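You operate a simulated robot arm through the tools that you are given. There is no shell and no other tool.

You run a simulated robot arm. Do the job below in one go: nothing can be reset, and whatever is moved stays where it is left.

TASK
Gauge hose D11 from the grey stand and correct the dial to give 22.5 mm.
Fine: one press of the yellow button; the hose goes back in its socket; the press stays off, the guard shut. Set down upright: what you pick out.

Only the result counts: the job must be done as asked and must still hold three seconds after the hand-in. Knocking over, shifting, dropping, spilling or breaking anything else fails it.

THE ROBOT
A 7-joint arm with a two-finger parallel gripper, fixed in place. Base frame: the origin is at the foot of the arm, x ahead of it, y to its left, z up; the work surface is at about z = 920. Units: mm, rad, N and s.
Its first joint turns from -2.897 to 2.897 rad. Payload 3.43 kg.
The tool frame sits at the grasp point between the pads (the TCP): z along the fingers, y along the line on which they close. The tips reach 30 mm beyond it. The gripper opens to 94 mm. The fingers are 28 mm wide and 10 mm thick; the gripper's body (50 by 96 mm) begins 55 mm behind the TCP.
Orientation is that of the tool frame in the base frame, as [roll, pitch, yaw] about the fixed x, y, z axes, in that order (R = Rz(yaw) Ry(pitch) Rx(roll)). With the fingers straight down and closing along the base's y, the tool's x points along the base's -x, its y along +y and its z along -z.

THE INTERFACE
- The arm moves only by the tool send_rows. Its argument "deltas" is one flat list of numbers, 7 for each row, row after row: the opening, from 0 (shut) to 1 (fully open), then the shift along the tool's x, y, z in units of 40 mm (1.0 is 40 mm), then the turn, a rotation vector about the tool's x, y, z in units of 6 degrees (1.0 is 6 degrees). In form: [fingers, x, y, z, ax, ay, az, fingers, x, y, z, ax, ay, az, ...]. A call has 1 to 20 rows; each row shifts and turns the commanded pose from where the row before left it, along the tool's axes as they then stand. A call with a number of a shift or a turn outside -1 to 1 is refused whole. A row lasts 0.2 s, in which the tool goes at most 50 mm and 0.15 rad; a call with a longer step from one row to the next is refused whole, and so is a gripper value outside its range. A pose out of reach is approached as far as the arm can. The call stops where the force on the tool passes 40 N (or 10 N more than at its start, if that is more) or the arm is blocked; 0.2 s more then pass. The fingers move at their own pace (about 45 mm/s each) and stop on an object; they squeeze with about 22 N. The grip force told is the motor's: it shows also when the fingers shut on nothing. Time passes only in rows, and 0.2 s behind the last, so rows that do not move let the fingers close. It gives the time, the measured TCP pose, the force on the tool (base axes), the opening and the grip force at its end, in the units of the frame above (readings bear some noise), with the torque about the TCP (base axes, N m) and any sound that the robot's microphone picked up.
- Cameras (640 x 400 px; columns grow to the right, rows downward): "scene" is fixed at [220.2, 650.6, 1541.4]; the picture's right is [-0.79, -0.62, 0.00], its down [-0.51, 0.65, -0.57] and it looks along [0.35, -0.45, -0.82] (base axes); focal length 215 px, centre (320, 200). "wrist" rides on the gripper at [76, 14, -102] in the tool frame; the picture's right is [-0.18, 0.98, 0.00], its down [-0.75, -0.14, -0.64] and it looks along [-0.63, -0.12, 0.77] (tool axes); focal length 243 px, centre (320, 200). There is no depth. A picture from a camera that has moved, and an enlarged one, comes with that camera's place and axes in the base frame and with its lens.
- capture(camera): a new picture of that camera. It takes no simulated time.
- enlarge(camera, box): a new picture of the part [left, top, right, bottom] of that camera's present view, enlarged. It takes no simulated time.
- hand_in(): hands the job in; it is judged then, once.

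Places have to be worked out from the pictures, the camera data and where the tool is seen. Open the gripper and draw the arm clear of the work before you hand the job in, unless the task says otherwise.

The tools are called after "Call:" as name(argument=value, ...) on one line, values as JSON. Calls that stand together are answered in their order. send_rows: Moves the arm, as the interface text tells. Its arguments: {"type":"object","properties":{"deltas":{"type":"array"}},"required":["deltas"]} The other tools are called the same way: capture (camera) takes a picture; enlarge (camera, box) takes an enlarged picture of a part of a camera's view; hand_in () hands the job in.

At the start:

```text
t: 0.0
tool_pos: [416.2, 326.0, 1195.1]
tcp_rot: [-3.141, 0.001, -3.141]
ft_force: [-0.5, -0.2, -0.4]
ft_torque: [0.02, 0.01, 0.02]
width: 93.8
finger_force: 0.1
```

scene: 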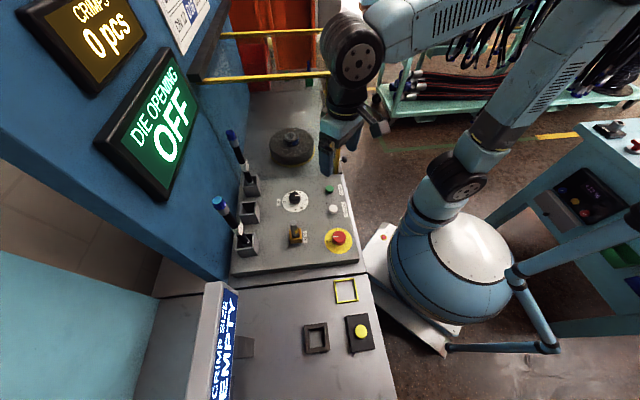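
wrist: 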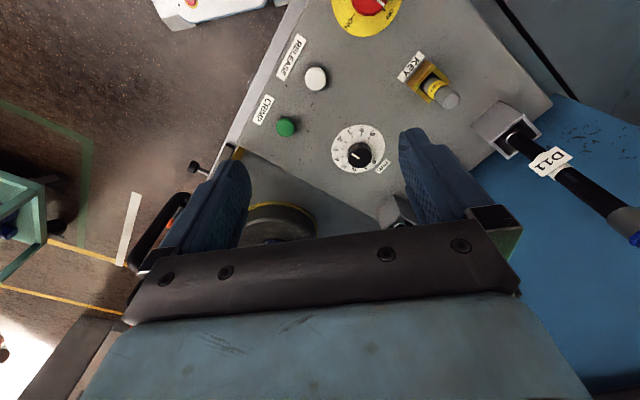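

I start by looking closer at the scene: the panel, the stands, the signs and the gauge.

Call:
enlarge(camera="scene", box=[200, 110, 400, 290])

Call:
enlarge(camera="scene", box=[160, 260, 400, 400])

Call:
enlarge(camera="scene", box=[20, 0, 240, 200])

Call:
enlarge(camera="wrist", box=[220, 0, 640, 260])

```text
2.22 times, centred on (300, 200) of scene
camera zoom: at [220.2, 650.6, 1541.4], right [-0.79, -0.62, 0.0], down [-0.51, 0.65, -0.57], along [0.35, -0.45, -0.82], focal length 478 px, centre (364, 200)
```

zoom: 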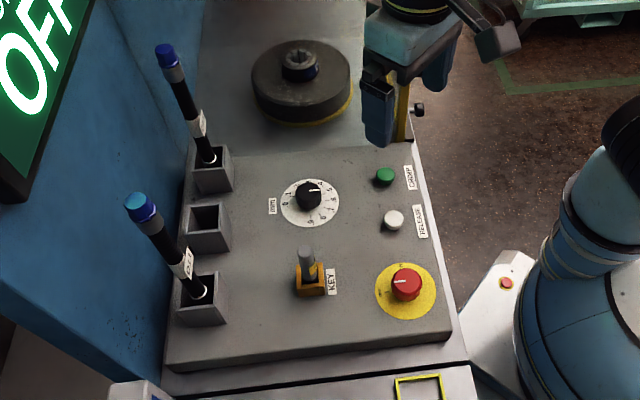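

```text
2.67 times, centred on (280, 330) of scene
camera zoom: at [220.2, 650.6, 1541.4], right [-0.79, -0.62, 0.0], down [-0.51, 0.65, -0.57], along [0.35, -0.45, -0.82], focal length 574 px, centre (427, -147)
```

zoom: 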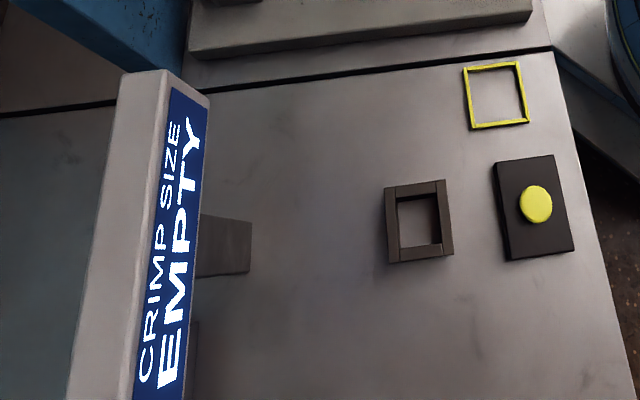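

```text
2.00 times, centred on (130, 100) of scene
camera zoom: at [220.2, 650.6, 1541.4], right [-0.79, -0.62, 0.0], down [-0.51, 0.65, -0.57], along [0.35, -0.45, -0.82], focal length 430 px, centre (700, 400)
```

zoom: 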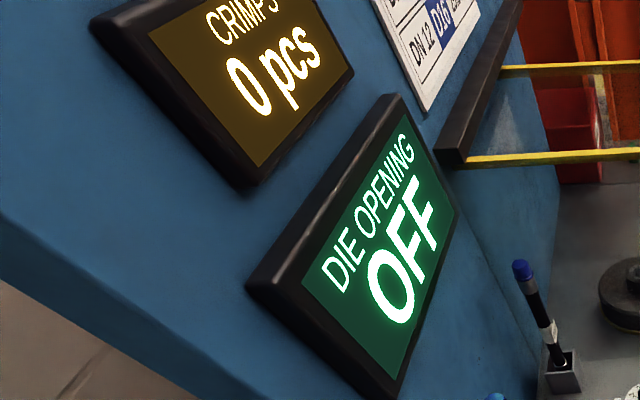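

```text
1.52 times, centred on (430, 130) of wrist
camera zoom: at [339.3, 339.4, 1298.2], right [0.18, 0.98, 0.0], down [0.75, -0.14, 0.64], along [0.63, -0.12, -0.77], focal length 370 px, centre (152, 307)
```

zoom: 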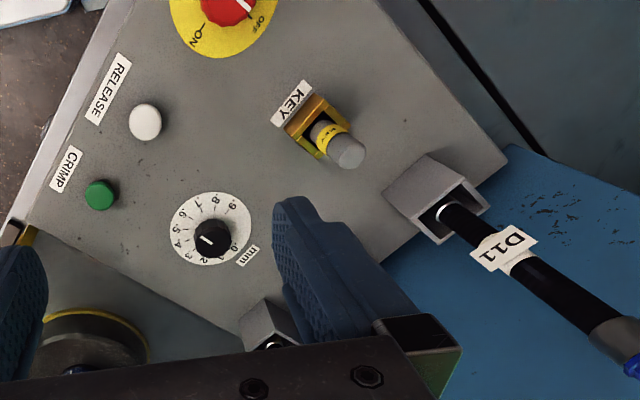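

I look more closely at the poster on the wall, the dial, and the hose labels.

Call:
enlarge(camera="scene", box=[150, 0, 230, 60])

Call:
enlarge(camera="scene", box=[270, 180, 320, 220])

Call:
enlarge(camera="scene", box=[200, 120, 280, 180])

Call:
enlarge(camera="scene", box=[200, 190, 280, 260])

Call:
enlarge(camera="wrist", box=[320, 110, 400, 180])

Call:
enlarge(camera="scene", box=[0, 0, 160, 80])

```text
6.67 times, centred on (190, 30) of scene
camera zoom: at [220.2, 650.6, 1541.4], right [-0.79, -0.62, 0.0], down [-0.51, 0.65, -0.57], along [0.35, -0.45, -0.82], focal length 1435 px, centre (1187, 1333)
```

zoom: 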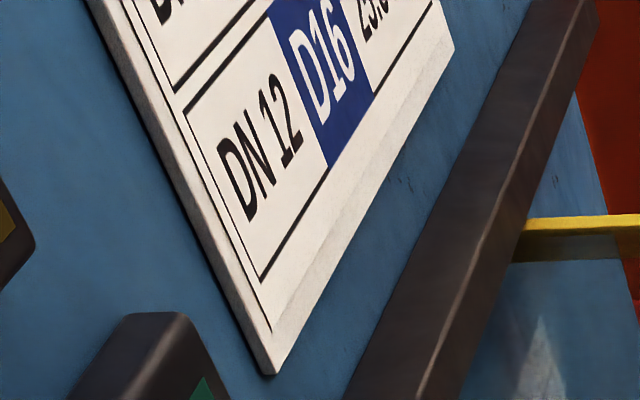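

```text
10.00 times, centred on (295, 200) of scene
camera zoom: at [220.2, 650.6, 1541.4], right [-0.79, -0.62, 0.0], down [-0.51, 0.65, -0.57], along [0.35, -0.45, -0.82], focal length 2152 px, centre (570, 200)
```

zoom: 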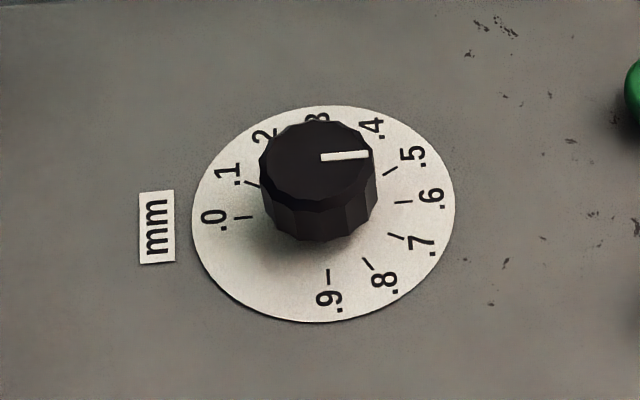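

```text
6.67 times, centred on (240, 150) of scene
camera zoom: at [220.2, 650.6, 1541.4], right [-0.79, -0.62, 0.0], down [-0.51, 0.65, -0.57], along [0.35, -0.45, -0.82], focal length 1435 px, centre (853, 533)
```

zoom: 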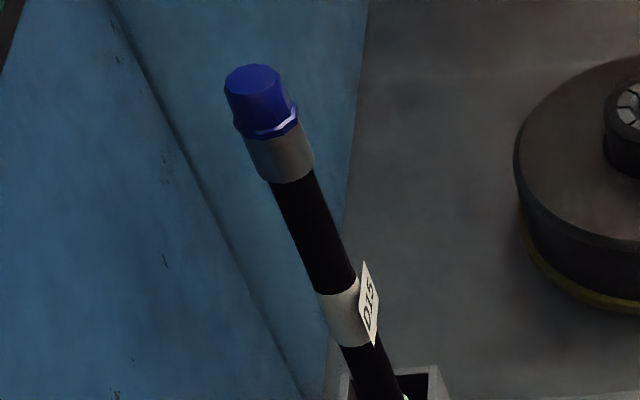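

```text
5.71 times, centred on (240, 225) of scene
camera zoom: at [220.2, 650.6, 1541.4], right [-0.79, -0.62, 0.0], down [-0.51, 0.65, -0.57], along [0.35, -0.45, -0.82], focal length 1230 px, centre (777, 57)
```

zoom: 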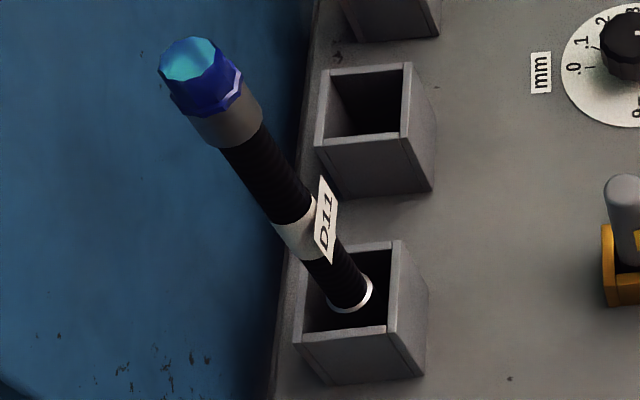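

```text
5.71 times, centred on (360, 145) of wrist
camera zoom: at [339.3, 339.4, 1298.2], right [0.18, 0.98, 0.0], down [0.75, -0.14, 0.64], along [0.63, -0.12, -0.77], focal length 1386 px, centre (91, 514)
```

zoom: 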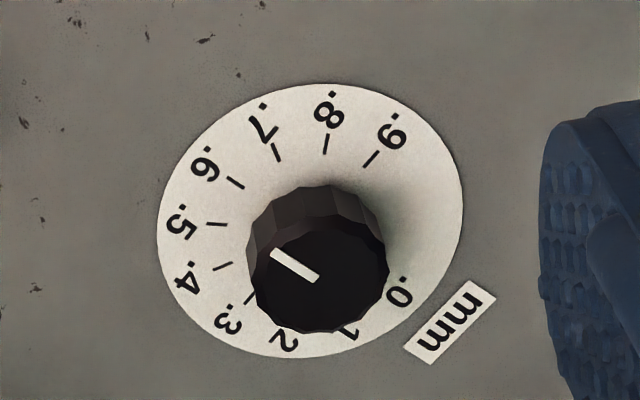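

```text
4.00 times, centred on (80, 40) of scene
camera zoom: at [220.2, 650.6, 1541.4], right [-0.79, -0.62, 0.0], down [-0.51, 0.65, -0.57], along [0.35, -0.45, -0.82], focal length 861 px, centre (1280, 840)
```

zoom: 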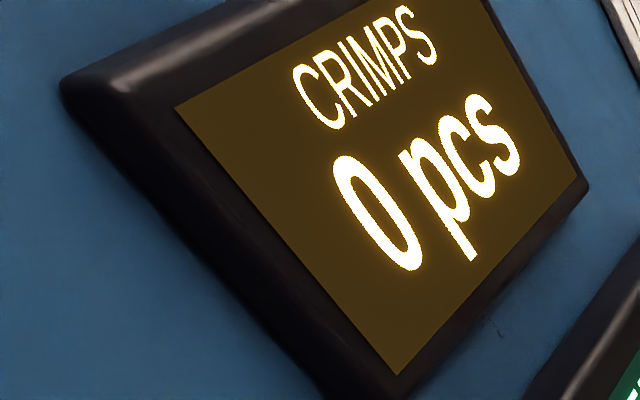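

The dial's pointer seems to lie along the .6 tick, with 30° per 0.1 mm, and the D11 hose stands in the nearest grey socket at about (554, 582) with its top at z≈1165. I first turn the tool 45° to line up with the table's axes, then look again.

Call:
send_rows(deltas=[1, 0, 0, 0, 0, 0, -0.9375, 1, 0, 0, 0, 0, 0, -0.9375, 1, 0, 0, 0, 0, 0, -0.9375, 1, 0, 0, 0, 0, 0, -0.9375, 1, 0, 0, 0, 0, 0, -0.9375, 1, 0, 0, 0, 0, 0, -0.9375, 1, 0, 0, 0, 0, 0, -0.9375, 1, 0, 0, 0, 0, 0, -0.9375])

Call:
capture(camera="wrist")

Call:
capture(camera="scene")

```text
t: 1.8
tool_pos: [416.0, 325.2, 1196.3]
tcp_rot: [-3.141, 0.0, -2.357]
ft_force: [-0.2, -0.8, -1.7]
ft_torque: [-0.05, 0.01, -0.03]
width: 93.8
finger_force: 0.0
```

```text
taken
camera wrist: at [351.3, 280.9, 1298.6], right [-0.57, 0.82, 0.0], down [0.63, 0.43, 0.64], along [0.53, 0.36, -0.77], focal length 243 px, centre (320, 200)
```

wrist: 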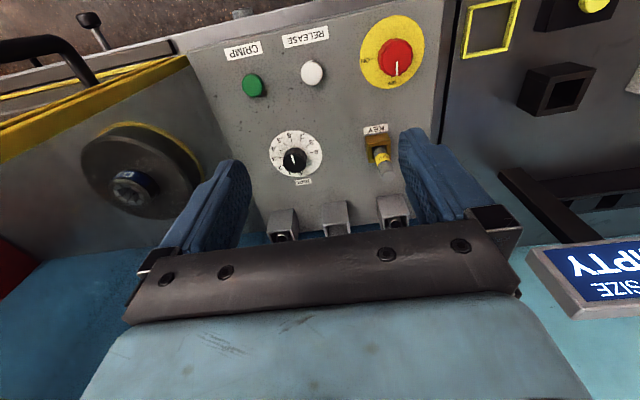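

```text
taken
```

scene: 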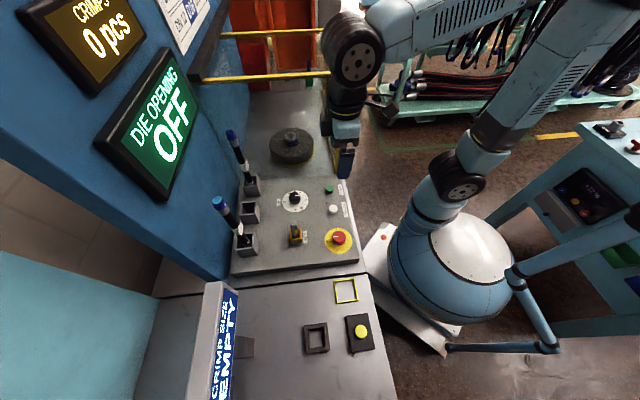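

The view fits a table frame turned 45° (sockets in a row away from the robot, press wall right behind them). I tilt the tool 45° so it points outward and down, to keep the hand clear of the wall and screen, and check the pose.

Call:
send_rows(deltas=[1, 0, 0, 0, 0, -0.9375, 0, 1, 0, 0, 0, 0, -0.9375, 0, 1, 0, 0, 0, 0, -0.9375, 0, 1, 0, 0, 0, 0, -0.9375, 0, 1, 0, 0, 0, 0, -0.9375, 0, 1, 0, 0, 0, 0, -0.9375, 0, 1, 0, 0, 0, 0, -0.9375, 0, 1, 0, 0, 0, 0, -0.9375, 0])

Call:
capture(camera="wrist")

Call:
capture(camera="scene")

```text
t: 3.6
tool_pos: [416.7, 326.0, 1195.2]
tcp_rot: [3.141, 0.785, -2.355]
ft_force: [0.0, 0.5, -0.8]
ft_torque: [0.02, 0.0, 0.01]
width: 94.2
finger_force: 0.1
```

```text
taken
camera wrist: at [316.4, 246.2, 1214.7], right [-0.6, 0.79, 0.13], down [0.16, -0.04, 0.99], along [0.78, 0.61, -0.1], focal length 243 px, centre (320, 200)
```

wrist: 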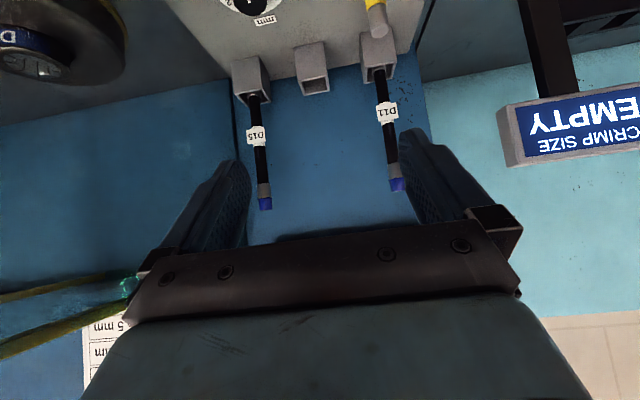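

```text
taken
```

scene: 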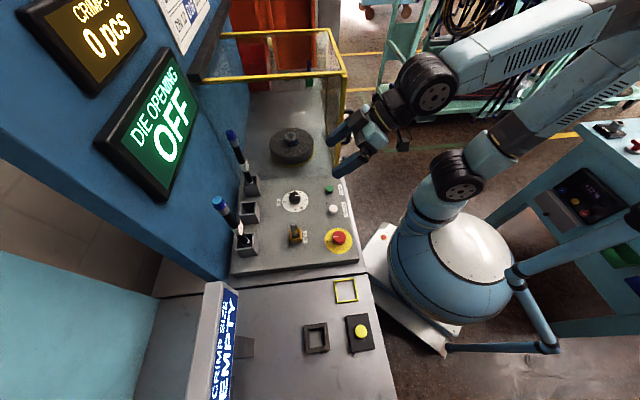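

I enlarge the wrist and scene views around the D11 hose to locate it more precisely.

Call:
enlarge(camera="wrist", box=[320, 20, 480, 220])

Call:
enlarge(camera="wrist", box=[220, 20, 320, 220])

Call:
enlarge(camera="scene", box=[320, 70, 420, 190])

```text
2.00 times, centred on (400, 120) of wrist
camera zoom: at [316.4, 246.2, 1214.7], right [-0.6, 0.79, 0.13], down [0.16, -0.04, 0.99], along [0.78, 0.61, -0.1], focal length 485 px, centre (160, 360)
```

zoom: 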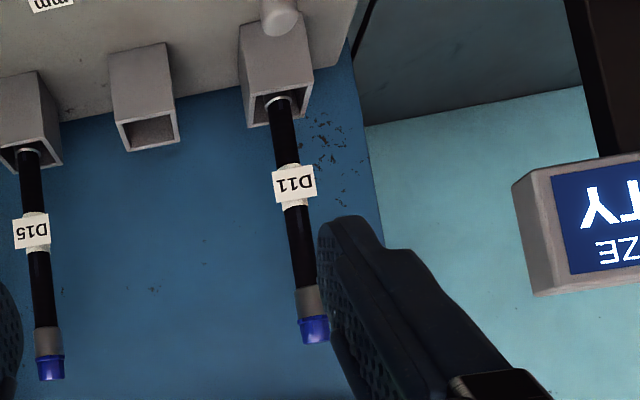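

```text
2.00 times, centred on (270, 120) of wrist
camera zoom: at [316.4, 246.2, 1214.7], right [-0.6, 0.79, 0.13], down [0.16, -0.04, 0.99], along [0.78, 0.61, -0.1], focal length 485 px, centre (420, 360)
```

zoom: 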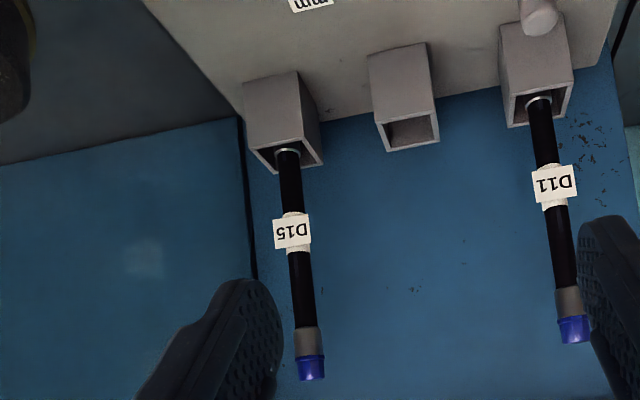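

```text
3.33 times, centred on (370, 130) of scene
camera zoom: at [220.2, 650.6, 1541.4], right [-0.79, -0.62, 0.0], down [-0.51, 0.65, -0.57], along [0.35, -0.45, -0.82], focal length 717 px, centre (153, 433)
```

zoom: 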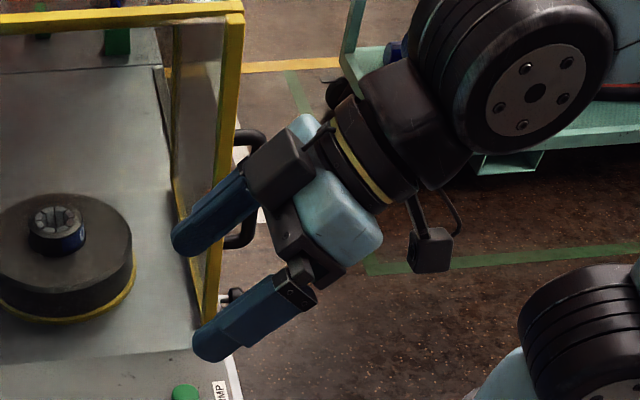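

Triangulation gives the D11 hose upright at about (540, 583), top z≈1180, and D15 at (697, 427), so the table frame is turned exactly 45°. I move to a pre-grasp spot about 110 mm in front of the hose at z≈1136.

Call:
send_rows(deltas=[1, -0.271, 0.392, 0.619, 0, 0, 0, 1, -0.271, 0.392, 0.619, 0, 0, 0, 1, -0.271, 0.392, 0.619, 0, 0, 0, 1, -0.271, 0.392, 0.619, 0, 0, 0, 1, -0.271, 0.392, 0.619, 0, 0, 0, 1, -0.271, 0.392, 0.619, 0, 0, 0])

Call:
capture(camera="wrist")

Call:
capture(camera="scene")

```text
t: 5.2
tool_pos: [331.2, 553.9, 1139.9]
tcp_rot: [-3.139, 0.788, -2.123]
ft_force: [-1.5, 0.0, -1.0]
ft_torque: [0.0, 0.01, -0.01]
width: 93.8
finger_force: 0.1
stopped in row 6: the arm was blocked; the commanded pose is now the measured one
```

```text
taken
camera wrist: at [252.3, 453.1, 1158.3], right [-0.77, 0.63, 0.13], down [0.16, -0.01, 0.99], along [0.62, 0.78, -0.09], focal length 243 px, centre (320, 200)
```

wrist: 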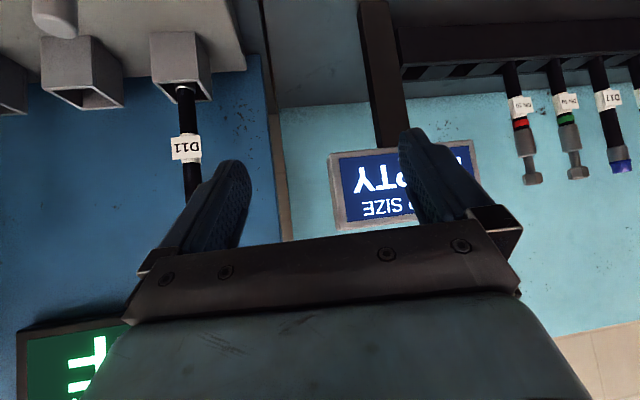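

```text
taken
```

scene: 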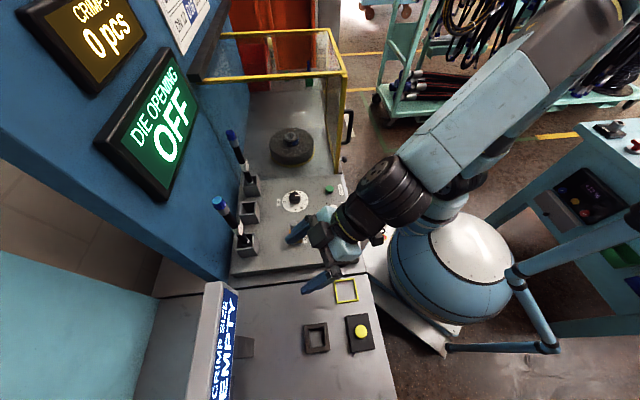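

The arm was stopped off course at (331, 554) with a turned yaw, with no contact force, so probably a joint limit. I send a still row to see the settled pose.

Call:
send_rows(deltas=[1, 0, 0, 0, 0, 0, 0])

Call:
enlarge(camera="scene", box=[260, 80, 560, 320])

```text
t: 5.6
tool_pos: [331.4, 553.2, 1139.6]
tcp_rot: [3.141, 0.788, -2.124]
ft_force: [0.0, -0.4, 0.4]
ft_torque: [0.0, -0.01, 0.01]
width: 93.9
finger_force: 0.1
```

```text
1.67 times, centred on (410, 200) of scene
camera zoom: at [220.2, 650.6, 1541.4], right [-0.79, -0.62, 0.0], down [-0.51, 0.65, -0.57], along [0.35, -0.45, -0.82], focal length 359 px, centre (170, 200)
```

zoom: 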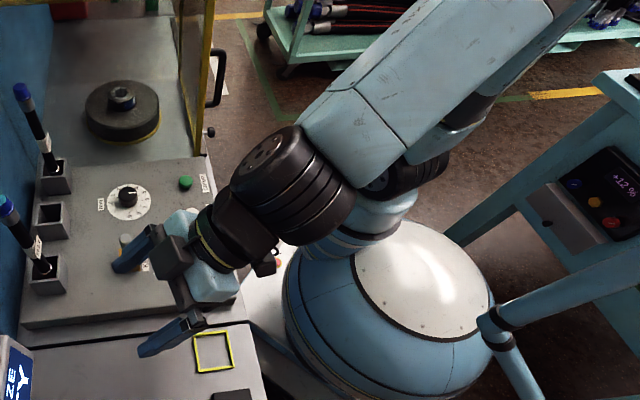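

The deviation looks like the first joint having swung about 13° too far while all else was right. I test with one small step sideways (20 mm along tool −y) to see how the arm follows.

Call:
send_rows(deltas=[1, 0, -0.5, 0, 0, 0, 0])

```text
t: 6.0
tool_pos: [346.4, 542.5, 1139.0]
tcp_rot: [-3.141, 0.788, -2.124]
ft_force: [-0.3, 0.3, 0.0]
ft_torque: [0.0, -0.03, -0.02]
width: 94.1
finger_force: 0.1
```

Small steps are followed properly. I turn the yaw back to 45° (-2.356) in place with three small rows.

Call:
send_rows(deltas=[1, 0, 0, 0, 0.52, 0, 0.52, 1, 0, 0, 0, 0.52, 0, 0.52, 1, 0, 0, 0, 0.52, 0, 0.52])

```text
t: 6.8
tool_pos: [348.7, 542.7, 1139.9]
tcp_rot: [3.141, 0.788, -2.356]
ft_force: [0.3, -0.3, 0.9]
ft_torque: [0.05, 0.01, 0.0]
width: 94.1
finger_force: 0.0
```

Yaw is right again. I move toward the pre-grasp spot (457, 499, 1136) in slower rows, half the way first.

Call:
send_rows(deltas=[1, -0.123, -0.448, 0.146, 0, 0, 0, 1, -0.123, -0.448, 0.146, 0, 0, 0, 1, -0.123, -0.448, 0.146, 0, 0, 0])

```text
t: 7.6
tool_pos: [400.4, 523.8, 1138.0]
tcp_rot: [3.14, 0.788, -2.354]
ft_force: [0.2, 0.2, 0.3]
ft_torque: [-0.02, -0.01, -0.02]
width: 93.9
finger_force: 0.0
```

Following well: (400, 524). I do the other half.

Call:
send_rows(deltas=[1, -0.123, -0.448, 0.146, 0, 0, 0, 1, -0.123, -0.448, 0.146, 0, 0, 0, 1, -0.123, -0.448, 0.146, 0, 0, 0])

Call:
capture(camera="wrist")

Call:
capture(camera="scene")

```text
t: 8.4
tool_pos: [455.4, 500.3, 1136.6]
tcp_rot: [3.141, 0.789, -2.353]
ft_force: [-0.1, -0.3, 0.6]
ft_torque: [-0.02, 0.01, 0.0]
width: 93.8
finger_force: 0.0
```

```text
taken
camera wrist: at [355.5, 419.9, 1155.4], right [-0.6, 0.79, 0.13], down [0.15, -0.05, 0.99], along [0.78, 0.62, -0.09], focal length 243 px, centre (320, 200)
```

wrist: 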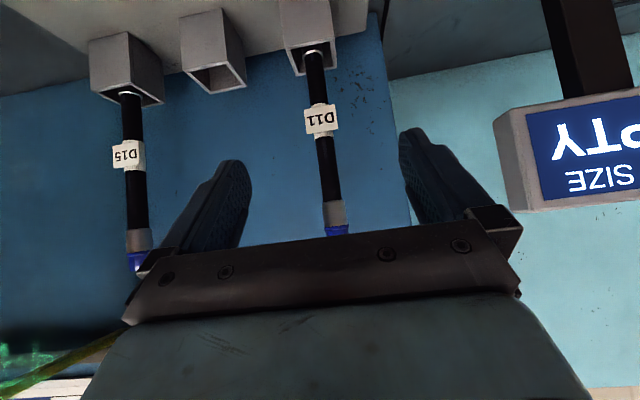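

```text
taken
```

scene: 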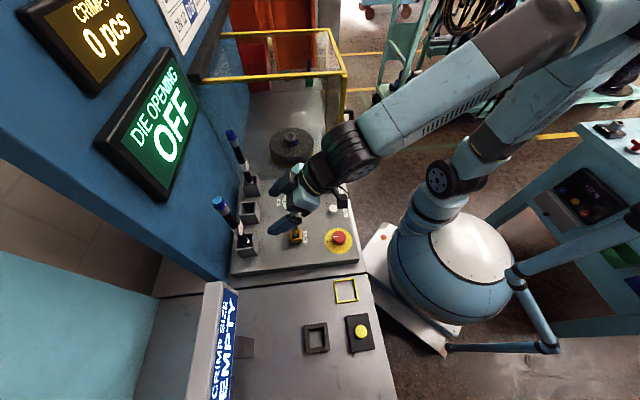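

The hose lines up between the fingers (expected column 333, seen 333). I advance about 110 mm straight toward the wall so the hose stands between the open pads.

Call:
send_rows(deltas=[1, -0.389, -0.008, 0.389, 0, 0, 0, 1, -0.389, -0.008, 0.389, 0, 0, 0, 1, -0.389, -0.008, 0.389, 0, 0, 0, 1, -0.389, -0.008, 0.389, 0, 0, 0, 1, -0.389, -0.008, 0.389, 0, 0, 0])

Call:
capture(camera="wrist")

Call:
enlarge(camera="scene", box=[190, 120, 370, 270])

```text
t: 9.6
tool_pos: [533.6, 576.9, 1137.7]
tcp_rot: [3.139, 0.787, -2.357]
ft_force: [0.2, 0.2, 1.0]
ft_torque: [0.02, 0.02, 0.03]
width: 94.1
finger_force: 0.0
```

```text
taken
camera wrist: at [434.9, 496.2, 1155.9], right [-0.6, 0.79, 0.13], down [0.15, -0.05, 0.99], along [0.78, 0.62, -0.09], focal length 243 px, centre (320, 200)
```

wrist: 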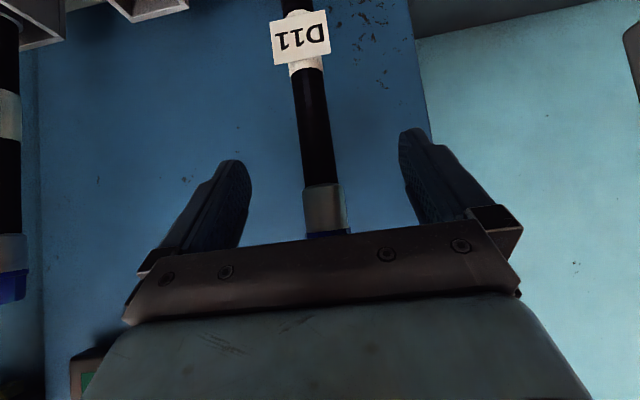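

```text
2.67 times, centred on (280, 195) of scene
camera zoom: at [220.2, 650.6, 1541.4], right [-0.79, -0.62, 0.0], down [-0.51, 0.65, -0.57], along [0.35, -0.45, -0.82], focal length 574 px, centre (427, 213)
```

zoom: 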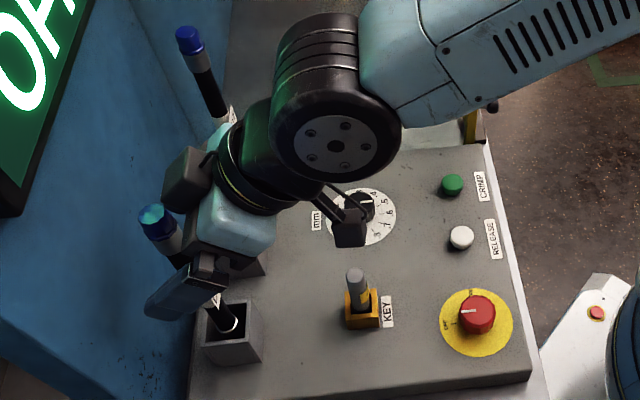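

The hose stands centred between the pads, with the ferrule at pad height. I close the fingers on it.

Call:
send_rows(deltas=[0, 0, 0, 0, 0, 0, 0, 0, 0, 0, 0, 0, 0, 0, 0, 0, 0, 0, 0, 0, 0, 0, 0, 0, 0, 0, 0, 0, 0, 0, 0, 0, 0, 0, 0, 0, 0, 0, 0, 0, 0, 0])

Call:
capture(camera="wrist")

Call:
enlarge(camera="scene", box=[190, 120, 370, 270])

```text
t: 11.0
tool_pos: [533.7, 577.5, 1137.9]
tcp_rot: [-3.141, 0.788, -2.355]
ft_force: [0.9, -0.6, 0.1]
ft_torque: [0.01, -0.02, 0.02]
width: 29.8
finger_force: 22.8
```

```text
taken
camera wrist: at [435.0, 496.3, 1155.7], right [-0.6, 0.79, 0.13], down [0.15, -0.05, 0.99], along [0.78, 0.62, -0.09], focal length 243 px, centre (320, 200)
```

wrist: 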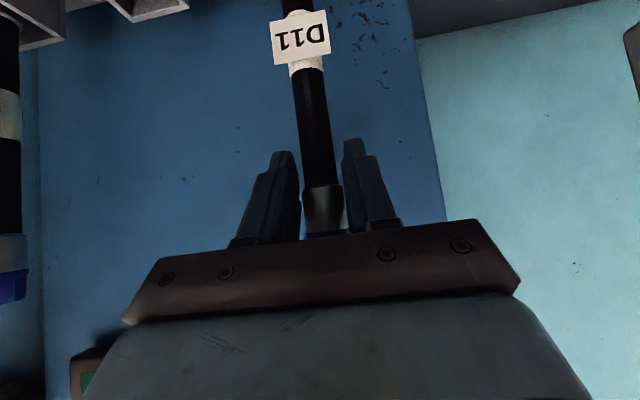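

```text
2.67 times, centred on (280, 195) of scene
camera zoom: at [220.2, 650.6, 1541.4], right [-0.79, -0.62, 0.0], down [-0.51, 0.65, -0.57], along [0.35, -0.45, -0.82], focal length 574 px, centre (427, 213)
```

zoom: 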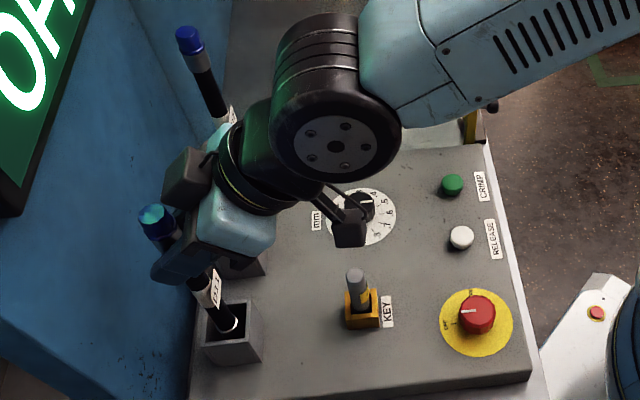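

The grip stopped at 29.8 mm with 22.8 N. I look closer at where the pads touch.

Call:
enlarge(camera="wrist", box=[220, 120, 420, 250])

Call:
enlarge(camera="scene", box=[220, 170, 290, 240])

```text
3.08 times, centred on (320, 185) of wrist
camera zoom: at [435.0, 496.3, 1155.7], right [-0.6, 0.79, 0.13], down [0.15, -0.05, 0.99], along [0.78, 0.62, -0.09], focal length 746 px, centre (320, 246)
```

zoom: 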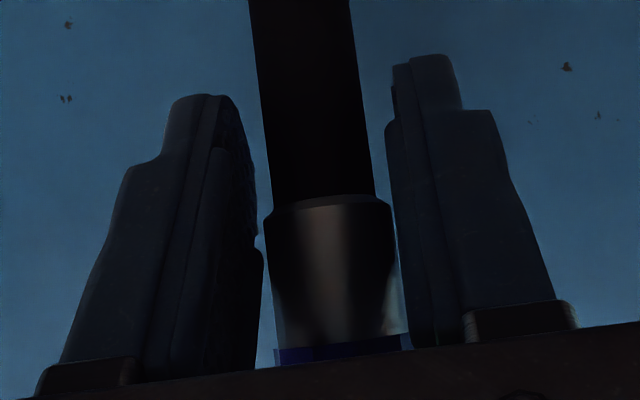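

```text
5.71 times, centred on (255, 205) of scene
camera zoom: at [220.2, 650.6, 1541.4], right [-0.79, -0.62, 0.0], down [-0.51, 0.65, -0.57], along [0.35, -0.45, -0.82], focal length 1230 px, centre (691, 171)
```

zoom: 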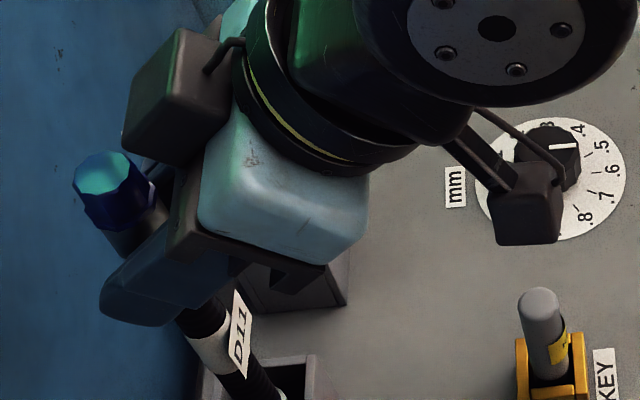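

The grip is symmetric on the ferrule just below the cap. I lift 12 mm first as a test.

Call:
send_rows(deltas=[0, -0.106, 0, -0.106, 0, 0, 0, 0, -0.106, 0, -0.106, 0, 0, 0])

Call:
enlarge(camera="scene", box=[190, 150, 310, 270])

Call:
capture(camera="wrist")

```text
t: 11.6
tool_pos: [535.4, 576.5, 1146.9]
tcp_rot: [3.141, 0.786, -2.356]
ft_force: [0.3, -0.1, -3.4]
ft_torque: [-0.02, 0.05, -0.02]
width: 29.9
finger_force: 22.8
```

```text
3.33 times, centred on (250, 210) of scene
camera zoom: at [220.2, 650.6, 1541.4], right [-0.79, -0.62, 0.0], down [-0.51, 0.65, -0.57], along [0.35, -0.45, -0.82], focal length 717 px, centre (553, 167)
```

zoom: 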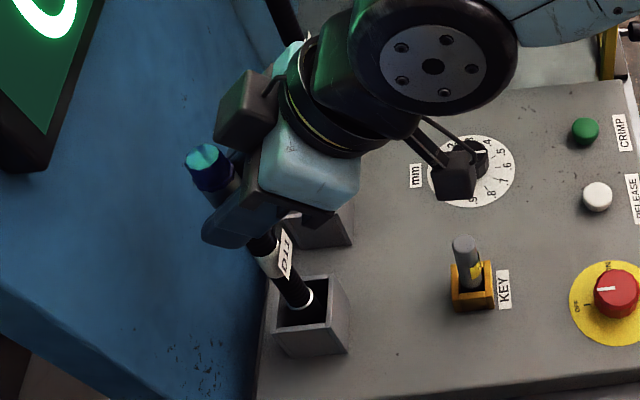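

```text
taken
camera wrist: at [436.0, 496.2, 1165.8], right [-0.6, 0.79, 0.13], down [0.15, -0.05, 0.99], along [0.78, 0.62, -0.09], focal length 243 px, centre (320, 200)
```

wrist: 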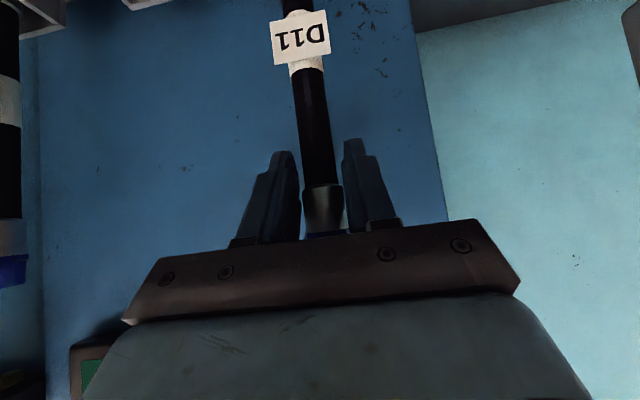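

The hose lifts with the hand (3.4 N, no slip). I lift another 75 mm.

Call:
send_rows(deltas=[0, -0.265, 0, -0.265, 0, 0, 0, 0, -0.265, 0, -0.265, 0, 0, 0, 0, -0.265, 0, -0.265, 0, 0, 0, 0, -0.265, 0, -0.265, 0, 0, 0, 0, -0.265, 0, -0.265, 0, 0, 0])

Call:
enlarge(camera="scene", box=[190, 150, 310, 270])

Call:
capture(camera="wrist")

```text
t: 12.8
tool_pos: [535.7, 575.9, 1224.1]
tcp_rot: [3.14, 0.787, -2.357]
ft_force: [0.1, -0.8, -4.4]
ft_torque: [-0.01, 0.0, -0.01]
width: 29.8
finger_force: 21.4
```

```text
3.33 times, centred on (250, 210) of scene
camera zoom: at [220.2, 650.6, 1541.4], right [-0.79, -0.62, 0.0], down [-0.51, 0.65, -0.57], along [0.35, -0.45, -0.82], focal length 717 px, centre (553, 167)
```

zoom: 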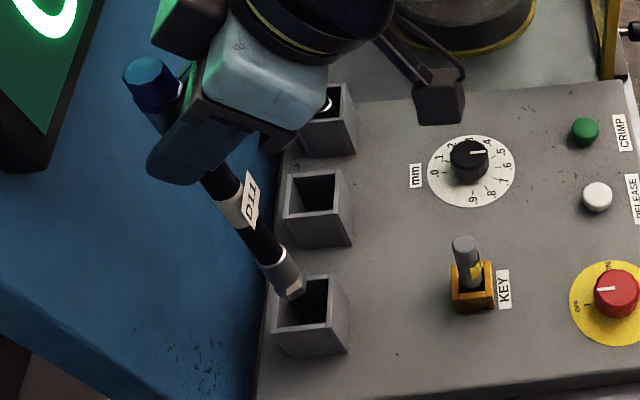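

```text
taken
camera wrist: at [435.2, 496.0, 1242.8], right [-0.6, 0.79, 0.13], down [0.16, -0.05, 0.99], along [0.78, 0.62, -0.09], focal length 243 px, centre (320, 200)
```

wrist: 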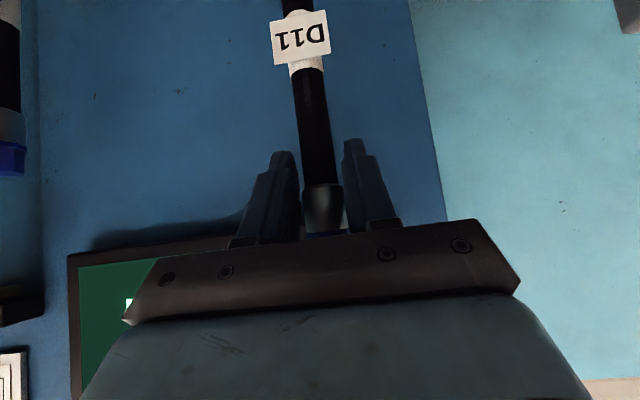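

The hose is out, its lower end at about z≈1005, above the socket rim. I look at the gauge in detail to fix its place.

Call:
enlarge(camera="scene", box=[290, 270, 390, 370])

Call:
enlarge(camera="scene", box=[150, 260, 280, 400])

```text
4.00 times, centred on (340, 320) of scene
camera zoom: at [220.2, 650.6, 1541.4], right [-0.79, -0.62, 0.0], down [-0.51, 0.65, -0.57], along [0.35, -0.45, -0.82], focal length 861 px, centre (240, -280)
```

zoom: 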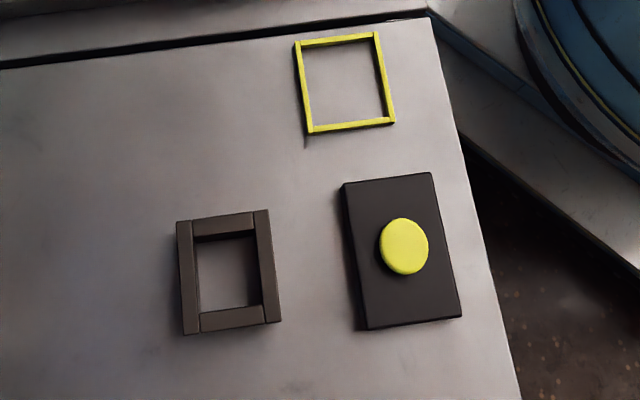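

```text
2.86 times, centred on (215, 330) of scene
camera zoom: at [220.2, 650.6, 1541.4], right [-0.79, -0.62, 0.0], down [-0.51, 0.65, -0.57], along [0.35, -0.45, -0.82], focal length 615 px, centre (620, -171)
```

zoom: 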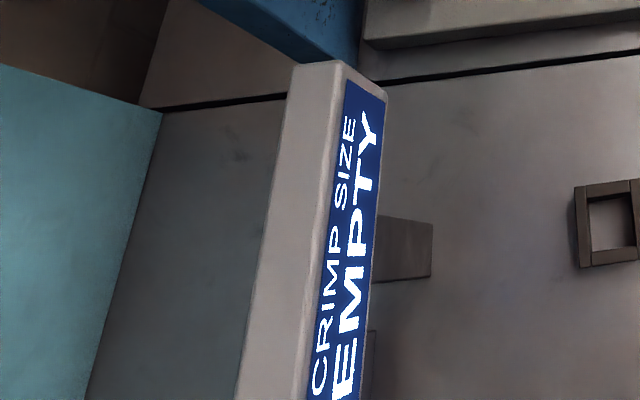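

The gauge hole centre works out at about (242, 635), table there about z≈890; the hole is roughly 40 mm wide. I draw back 110 mm from the wall with the hose upright.

Call:
send_rows(deltas=[0, 0.389, 0, -0.389, 0, 0, 0, 0, 0.389, 0, -0.389, 0, 0, 0, 0, 0.389, 0, -0.389, 0, 0, 0, 0, 0.389, 0, -0.389, 0, 0, 0, 0, 0.389, 0, -0.389, 0, 0, 0])

Call:
capture(camera="scene")

```text
t: 14.0
tool_pos: [458.9, 501.3, 1224.5]
tcp_rot: [3.14, 0.786, -2.355]
ft_force: [0.7, 0.8, -2.8]
ft_torque: [-0.03, 0.06, -0.03]
width: 29.7
finger_force: 22.0
```

```text
taken
```

scene: 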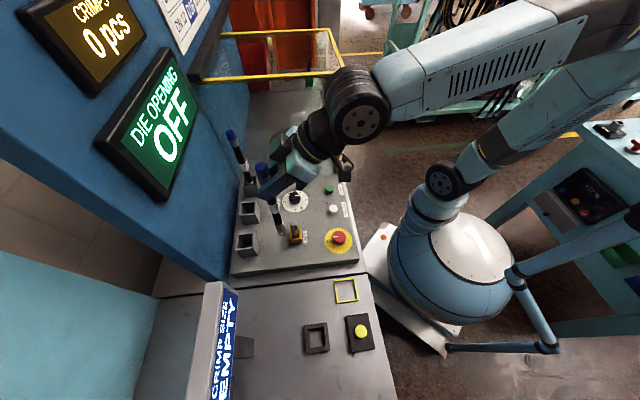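

Clear of the wall. I carry the hose sideways toward the gauge, half the way first.

Call:
send_rows(deltas=[0, 0.084, 0.444, -0.084, 0, 0, 0, 0, 0.084, 0.444, -0.084, 0, 0, 0, 0, 0.084, 0.444, -0.084, 0, 0, 0, 0, 0.084, 0.444, -0.084, 0, 0, 0, 0, 0.084, 0.444, -0.084, 0, 0, 0, 0, 0.084, 0.444, -0.084, 0, 0, 0, 0, 0.084, 0.444, -0.084, 0, 0, 0])

```text
t: 15.6
tool_pos: [356.4, 557.5, 1223.5]
tcp_rot: [3.109, 0.78, -2.388]
ft_force: [-0.5, 0.0, -4.6]
ft_torque: [-0.04, -0.01, 0.0]
width: 30.1
finger_force: 21.5
```

The pose deviates a little (yaw −2.388, short by about 12 mm). I hold still for a row to see if that is lag or a limit.

Call:
send_rows(deltas=[0, 0, 0, 0, 0, 0, 0, 0, 0, 0, 0, 0, 0, 0])

Call:
capture(camera="scene")

```text
t: 16.2
tool_pos: [355.6, 558.6, 1224.5]
tcp_rot: [3.112, 0.78, -2.383]
ft_force: [1.1, 0.1, -3.4]
ft_torque: [-0.03, 0.01, 0.01]
width: 29.5
finger_force: 21.7
```

```text
taken
```

scene: 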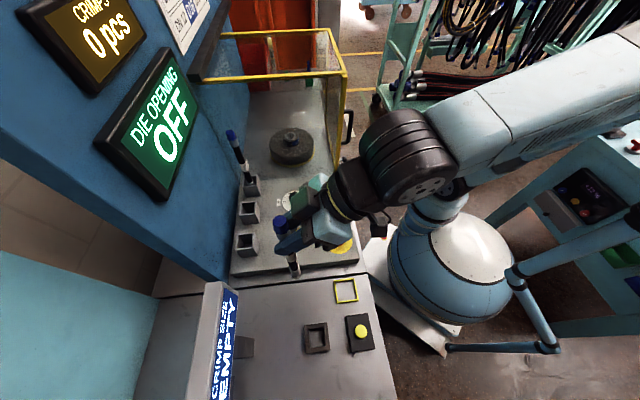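

It is a real limit for this tool direction at this bearing. I turn the tool about the vertical by +20° so it points radially again, and see whether the pose is followed exactly.

Call:
send_rows(deltas=[0, 0, 0, 0, -0.471, 0, -0.471, 0, 0, 0, 0, -0.471, 0, -0.471, 0, 0, 0, 0, -0.471, 0, -0.471, 0, 0, 0, 0, -0.471, 0, -0.471, 0, 0, 0, 0, -0.471, 0, -0.471, 0, 0, 0, 0, 0, 0, 0])

Call:
capture(camera="wrist")

```text
t: 17.6
tool_pos: [346.3, 561.8, 1222.7]
tcp_rot: [-3.141, 0.787, -2.005]
ft_force: [-0.1, -0.5, -3.4]
ft_torque: [-0.05, 0.01, -0.01]
width: 29.6
finger_force: 21.7
```

```text
taken
camera wrist: at [278.8, 453.6, 1241.2], right [-0.84, 0.53, 0.13], down [0.16, 0.01, 0.99], along [0.52, 0.85, -0.09], focal length 243 px, centre (320, 200)
```

wrist: 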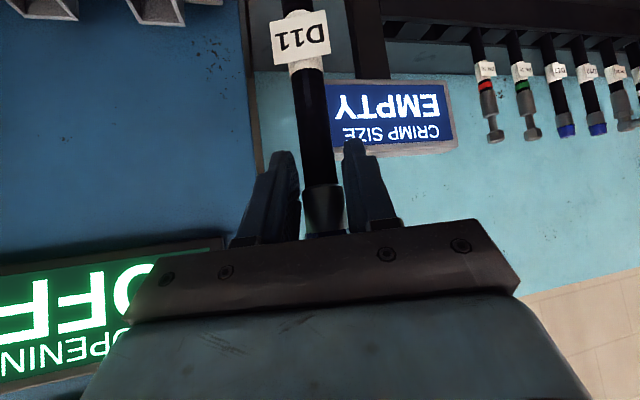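

With the tool pointing radially the pose is exact again. I continue to the spot above the gauge, TCP about (238, 628).

Call:
send_rows(deltas=[0, -0.036, 0.452, 0.036, 0, 0, 0, 0, -0.036, 0.452, 0.036, 0, 0, 0, 0, -0.036, 0.452, 0.036, 0, 0, 0, 0, -0.036, 0.452, 0.036, 0, 0, 0, 0, -0.036, 0.452, 0.036, 0, 0, 0, 0, -0.036, 0.452, 0.036, 0, 0, 0, 0, -0.036, 0.452, 0.036, 0, 0, 0, 0, 0, 0, 0, 0, 0, 0])

Call:
capture(camera="scene")

Call:
capture(camera="wrist")

```text
t: 19.4
tool_pos: [236.1, 628.0, 1223.4]
tcp_rot: [3.141, 0.789, -2.006]
ft_force: [0.0, -0.2, -2.2]
ft_torque: [-0.03, 0.01, -0.01]
width: 29.5
finger_force: 22.6
```

```text
taken
```

scene: 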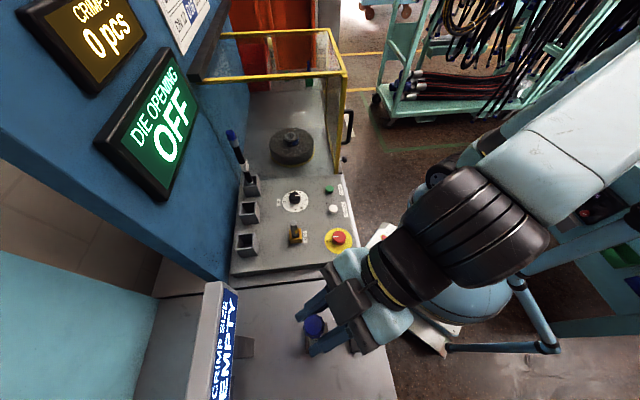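

```text
taken
camera wrist: at [169.4, 518.8, 1242.5], right [-0.84, 0.53, 0.13], down [0.16, 0.01, 0.99], along [0.52, 0.85, -0.09], focal length 243 px, centre (320, 200)
```

wrist: 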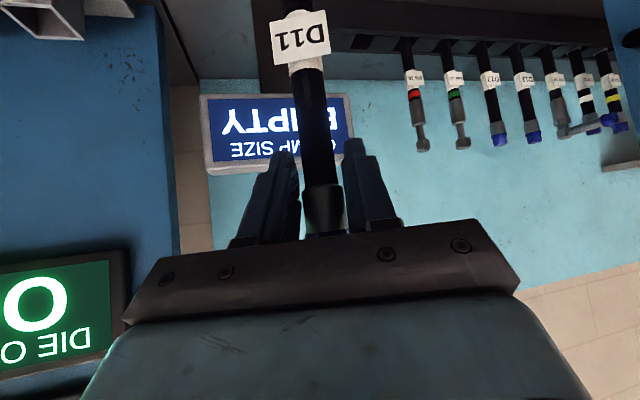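

The scene camera looks almost straight down at the gauge now. I enlarge there to check how the hose sits over the hole.

Call:
enlarge(camera="scene", box=[270, 290, 370, 380])

```text
4.44 times, centred on (320, 335) of scene
camera zoom: at [220.2, 650.6, 1541.4], right [-0.79, -0.62, 0.0], down [-0.51, 0.65, -0.57], along [0.35, -0.45, -0.82], focal length 957 px, centre (320, -400)
```

zoom: 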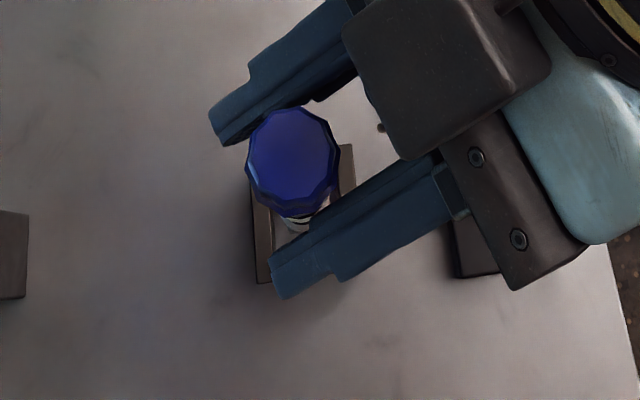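

The cap centre computes to (240, 637) and the hole centre to (242, 635), so it is aligned within 2–3 mm. I lower 70 mm, to just above the gauge rim.

Call:
send_rows(deltas=[0, 0.2475, 0, 0.2475, 0, 0, 0, 0, 0.2475, 0, 0.2475, 0, 0, 0, 0, 0.2475, 0, 0.2475, 0, 0, 0, 0, 0.2475, 0, 0.2475, 0, 0, 0, 0, 0.2475, 0, 0.2475, 0, 0, 0, 0, 0, 0, 0, 0, 0, 0])

Call:
enlarge(camera="scene", box=[270, 290, 370, 380])

```text
t: 20.8
tool_pos: [237.4, 627.4, 1155.6]
tcp_rot: [3.129, 0.788, -2.016]
ft_force: [0.4, 1.2, -3.6]
ft_torque: [-0.03, 0.04, 0.0]
width: 29.8
finger_force: 21.8
```

```text
4.44 times, centred on (320, 335) of scene
camera zoom: at [220.2, 650.6, 1541.4], right [-0.79, -0.62, 0.0], down [-0.51, 0.65, -0.57], along [0.35, -0.45, -0.82], focal length 957 px, centre (320, -400)
```

zoom: 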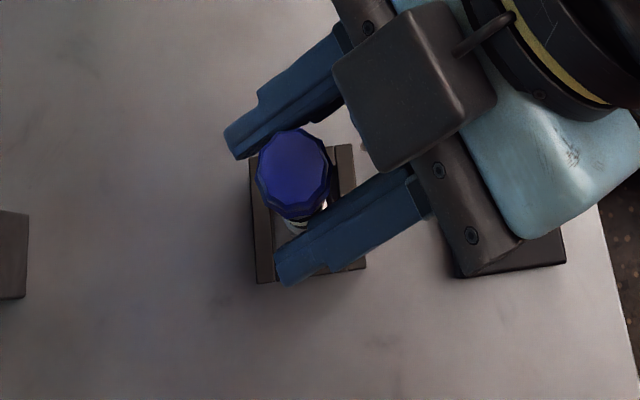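

A slight roll error shows the limit is near again, so I turn 8° more about the vertical and check.

Call:
send_rows(deltas=[0, 0, 0, 0, -0.471, 0, -0.471, 0, 0, 0, 0, -0.471, 0, -0.471, 0, 0, 0, 0, 0, 0, 0])

Call:
enlarge(camera="scene", box=[270, 290, 370, 380])

```text
t: 21.6
tool_pos: [235.3, 629.9, 1152.8]
tcp_rot: [-3.14, 0.785, -1.864]
ft_force: [0.5, -0.1, -3.1]
ft_torque: [-0.06, -0.01, -0.01]
width: 30.1
finger_force: 21.7
```

```text
4.44 times, centred on (320, 335) of scene
camera zoom: at [220.2, 650.6, 1541.4], right [-0.79, -0.62, 0.0], down [-0.51, 0.65, -0.57], along [0.35, -0.45, -0.82], focal length 957 px, centre (320, -400)
```

zoom: 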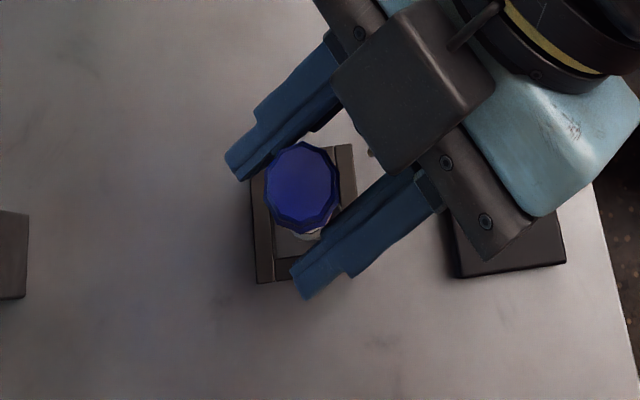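

The hose axis is now about (237.5, 638) versus the hole at (241, 636). I shift about 4.5 mm sideways and lower 20 mm.

Call:
send_rows(deltas=[0, 0.02, -0.105, -0.02, 0, 0, 0, 0, 0.177, 0, 0.177, 0, 0, 0, 0, 0.177, 0, 0.177, 0, 0, 0, 0, 0, 0, 0, 0, 0, 0])

Call:
enlarge(camera="scene", box=[270, 290, 370, 380])

Call:
capture(camera="wrist")

```text
t: 22.6
tool_pos: [240.6, 626.8, 1132.4]
tcp_rot: [-3.14, 0.787, -1.863]
ft_force: [-0.3, 0.0, -2.1]
ft_torque: [0.0, 0.06, -0.01]
width: 29.8
finger_force: 21.9
```

```text
4.44 times, centred on (320, 335) of scene
camera zoom: at [220.2, 650.6, 1541.4], right [-0.79, -0.62, 0.0], down [-0.51, 0.65, -0.57], along [0.35, -0.45, -0.82], focal length 957 px, centre (320, -400)
```

zoom: 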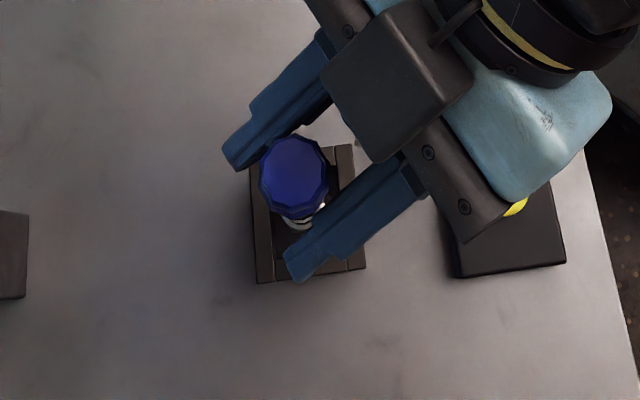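

```text
taken
camera wrist: at [189.4, 509.3, 1150.3], right [-0.9, 0.41, 0.13], down [0.16, 0.03, 0.99], along [0.4, 0.91, -0.09], focal length 243 px, centre (320, 200)
```

wrist: 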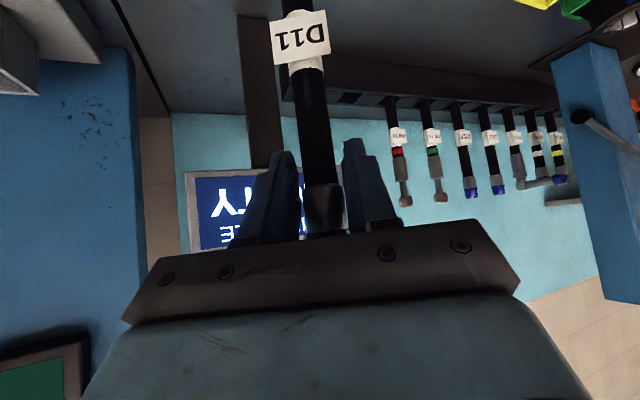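

The hose is centred within 2 mm and no contact yet. I lower 16 mm more in small rows.

Call:
send_rows(deltas=[0, 0.094, 0, 0.094, 0, 0, 0, 0, 0.094, 0, 0.094, 0, 0, 0, 0, 0.094, 0, 0.094, 0, 0, 0, 0, 0, 0, 0, 0, 0, 0])

```text
t: 23.6
tool_pos: [241.2, 626.9, 1115.9]
tcp_rot: [-3.139, 0.788, -1.863]
ft_force: [0.2, 1.2, -3.1]
ft_torque: [-0.03, 0.02, 0.0]
width: 29.9
finger_force: 21.8
```

Still hanging free (3.1 N). I go on down in 2 mm rows, watching the force.

Call:
send_rows(deltas=[0, 0.035, 0, 0.035, 0, 0, 0, 0, 0.035, 0, 0.035, 0, 0, 0, 0, 0.035, 0, 0.035, 0, 0, 0])

```text
t: 24.4
tool_pos: [240.9, 626.6, 1109.8]
tcp_rot: [-3.139, 0.788, -1.864]
ft_force: [-0.1, 0.1, -3.4]
ft_torque: [-0.02, 0.04, -0.04]
width: 29.8
finger_force: 21.9
```

Call:
send_rows(deltas=[0, 0.035, 0, 0.035, 0, 0, 0, 0, 0.035, 0, 0.035, 0, 0, 0])

Call:
enlarge(camera="scene", box=[270, 290, 370, 380])

```text
t: 25.0
tool_pos: [241.0, 627.6, 1105.2]
tcp_rot: [-3.14, 0.786, -1.865]
ft_force: [0.4, -0.2, -3.1]
ft_torque: [-0.02, 0.05, -0.01]
width: 29.7
finger_force: 21.7
```

```text
4.44 times, centred on (320, 335) of scene
camera zoom: at [220.2, 650.6, 1541.4], right [-0.79, -0.62, 0.0], down [-0.51, 0.65, -0.57], along [0.35, -0.45, -0.82], focal length 957 px, centre (320, -400)
```

zoom: 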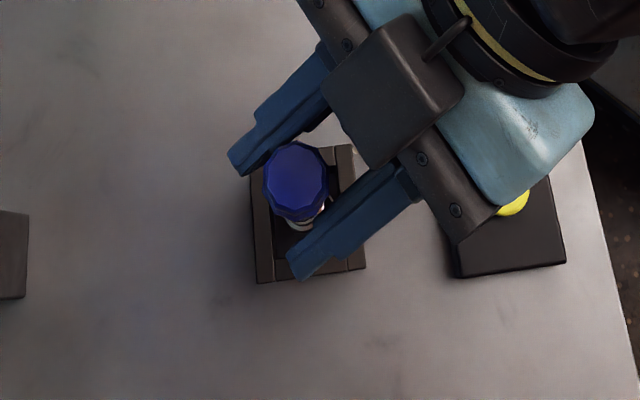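

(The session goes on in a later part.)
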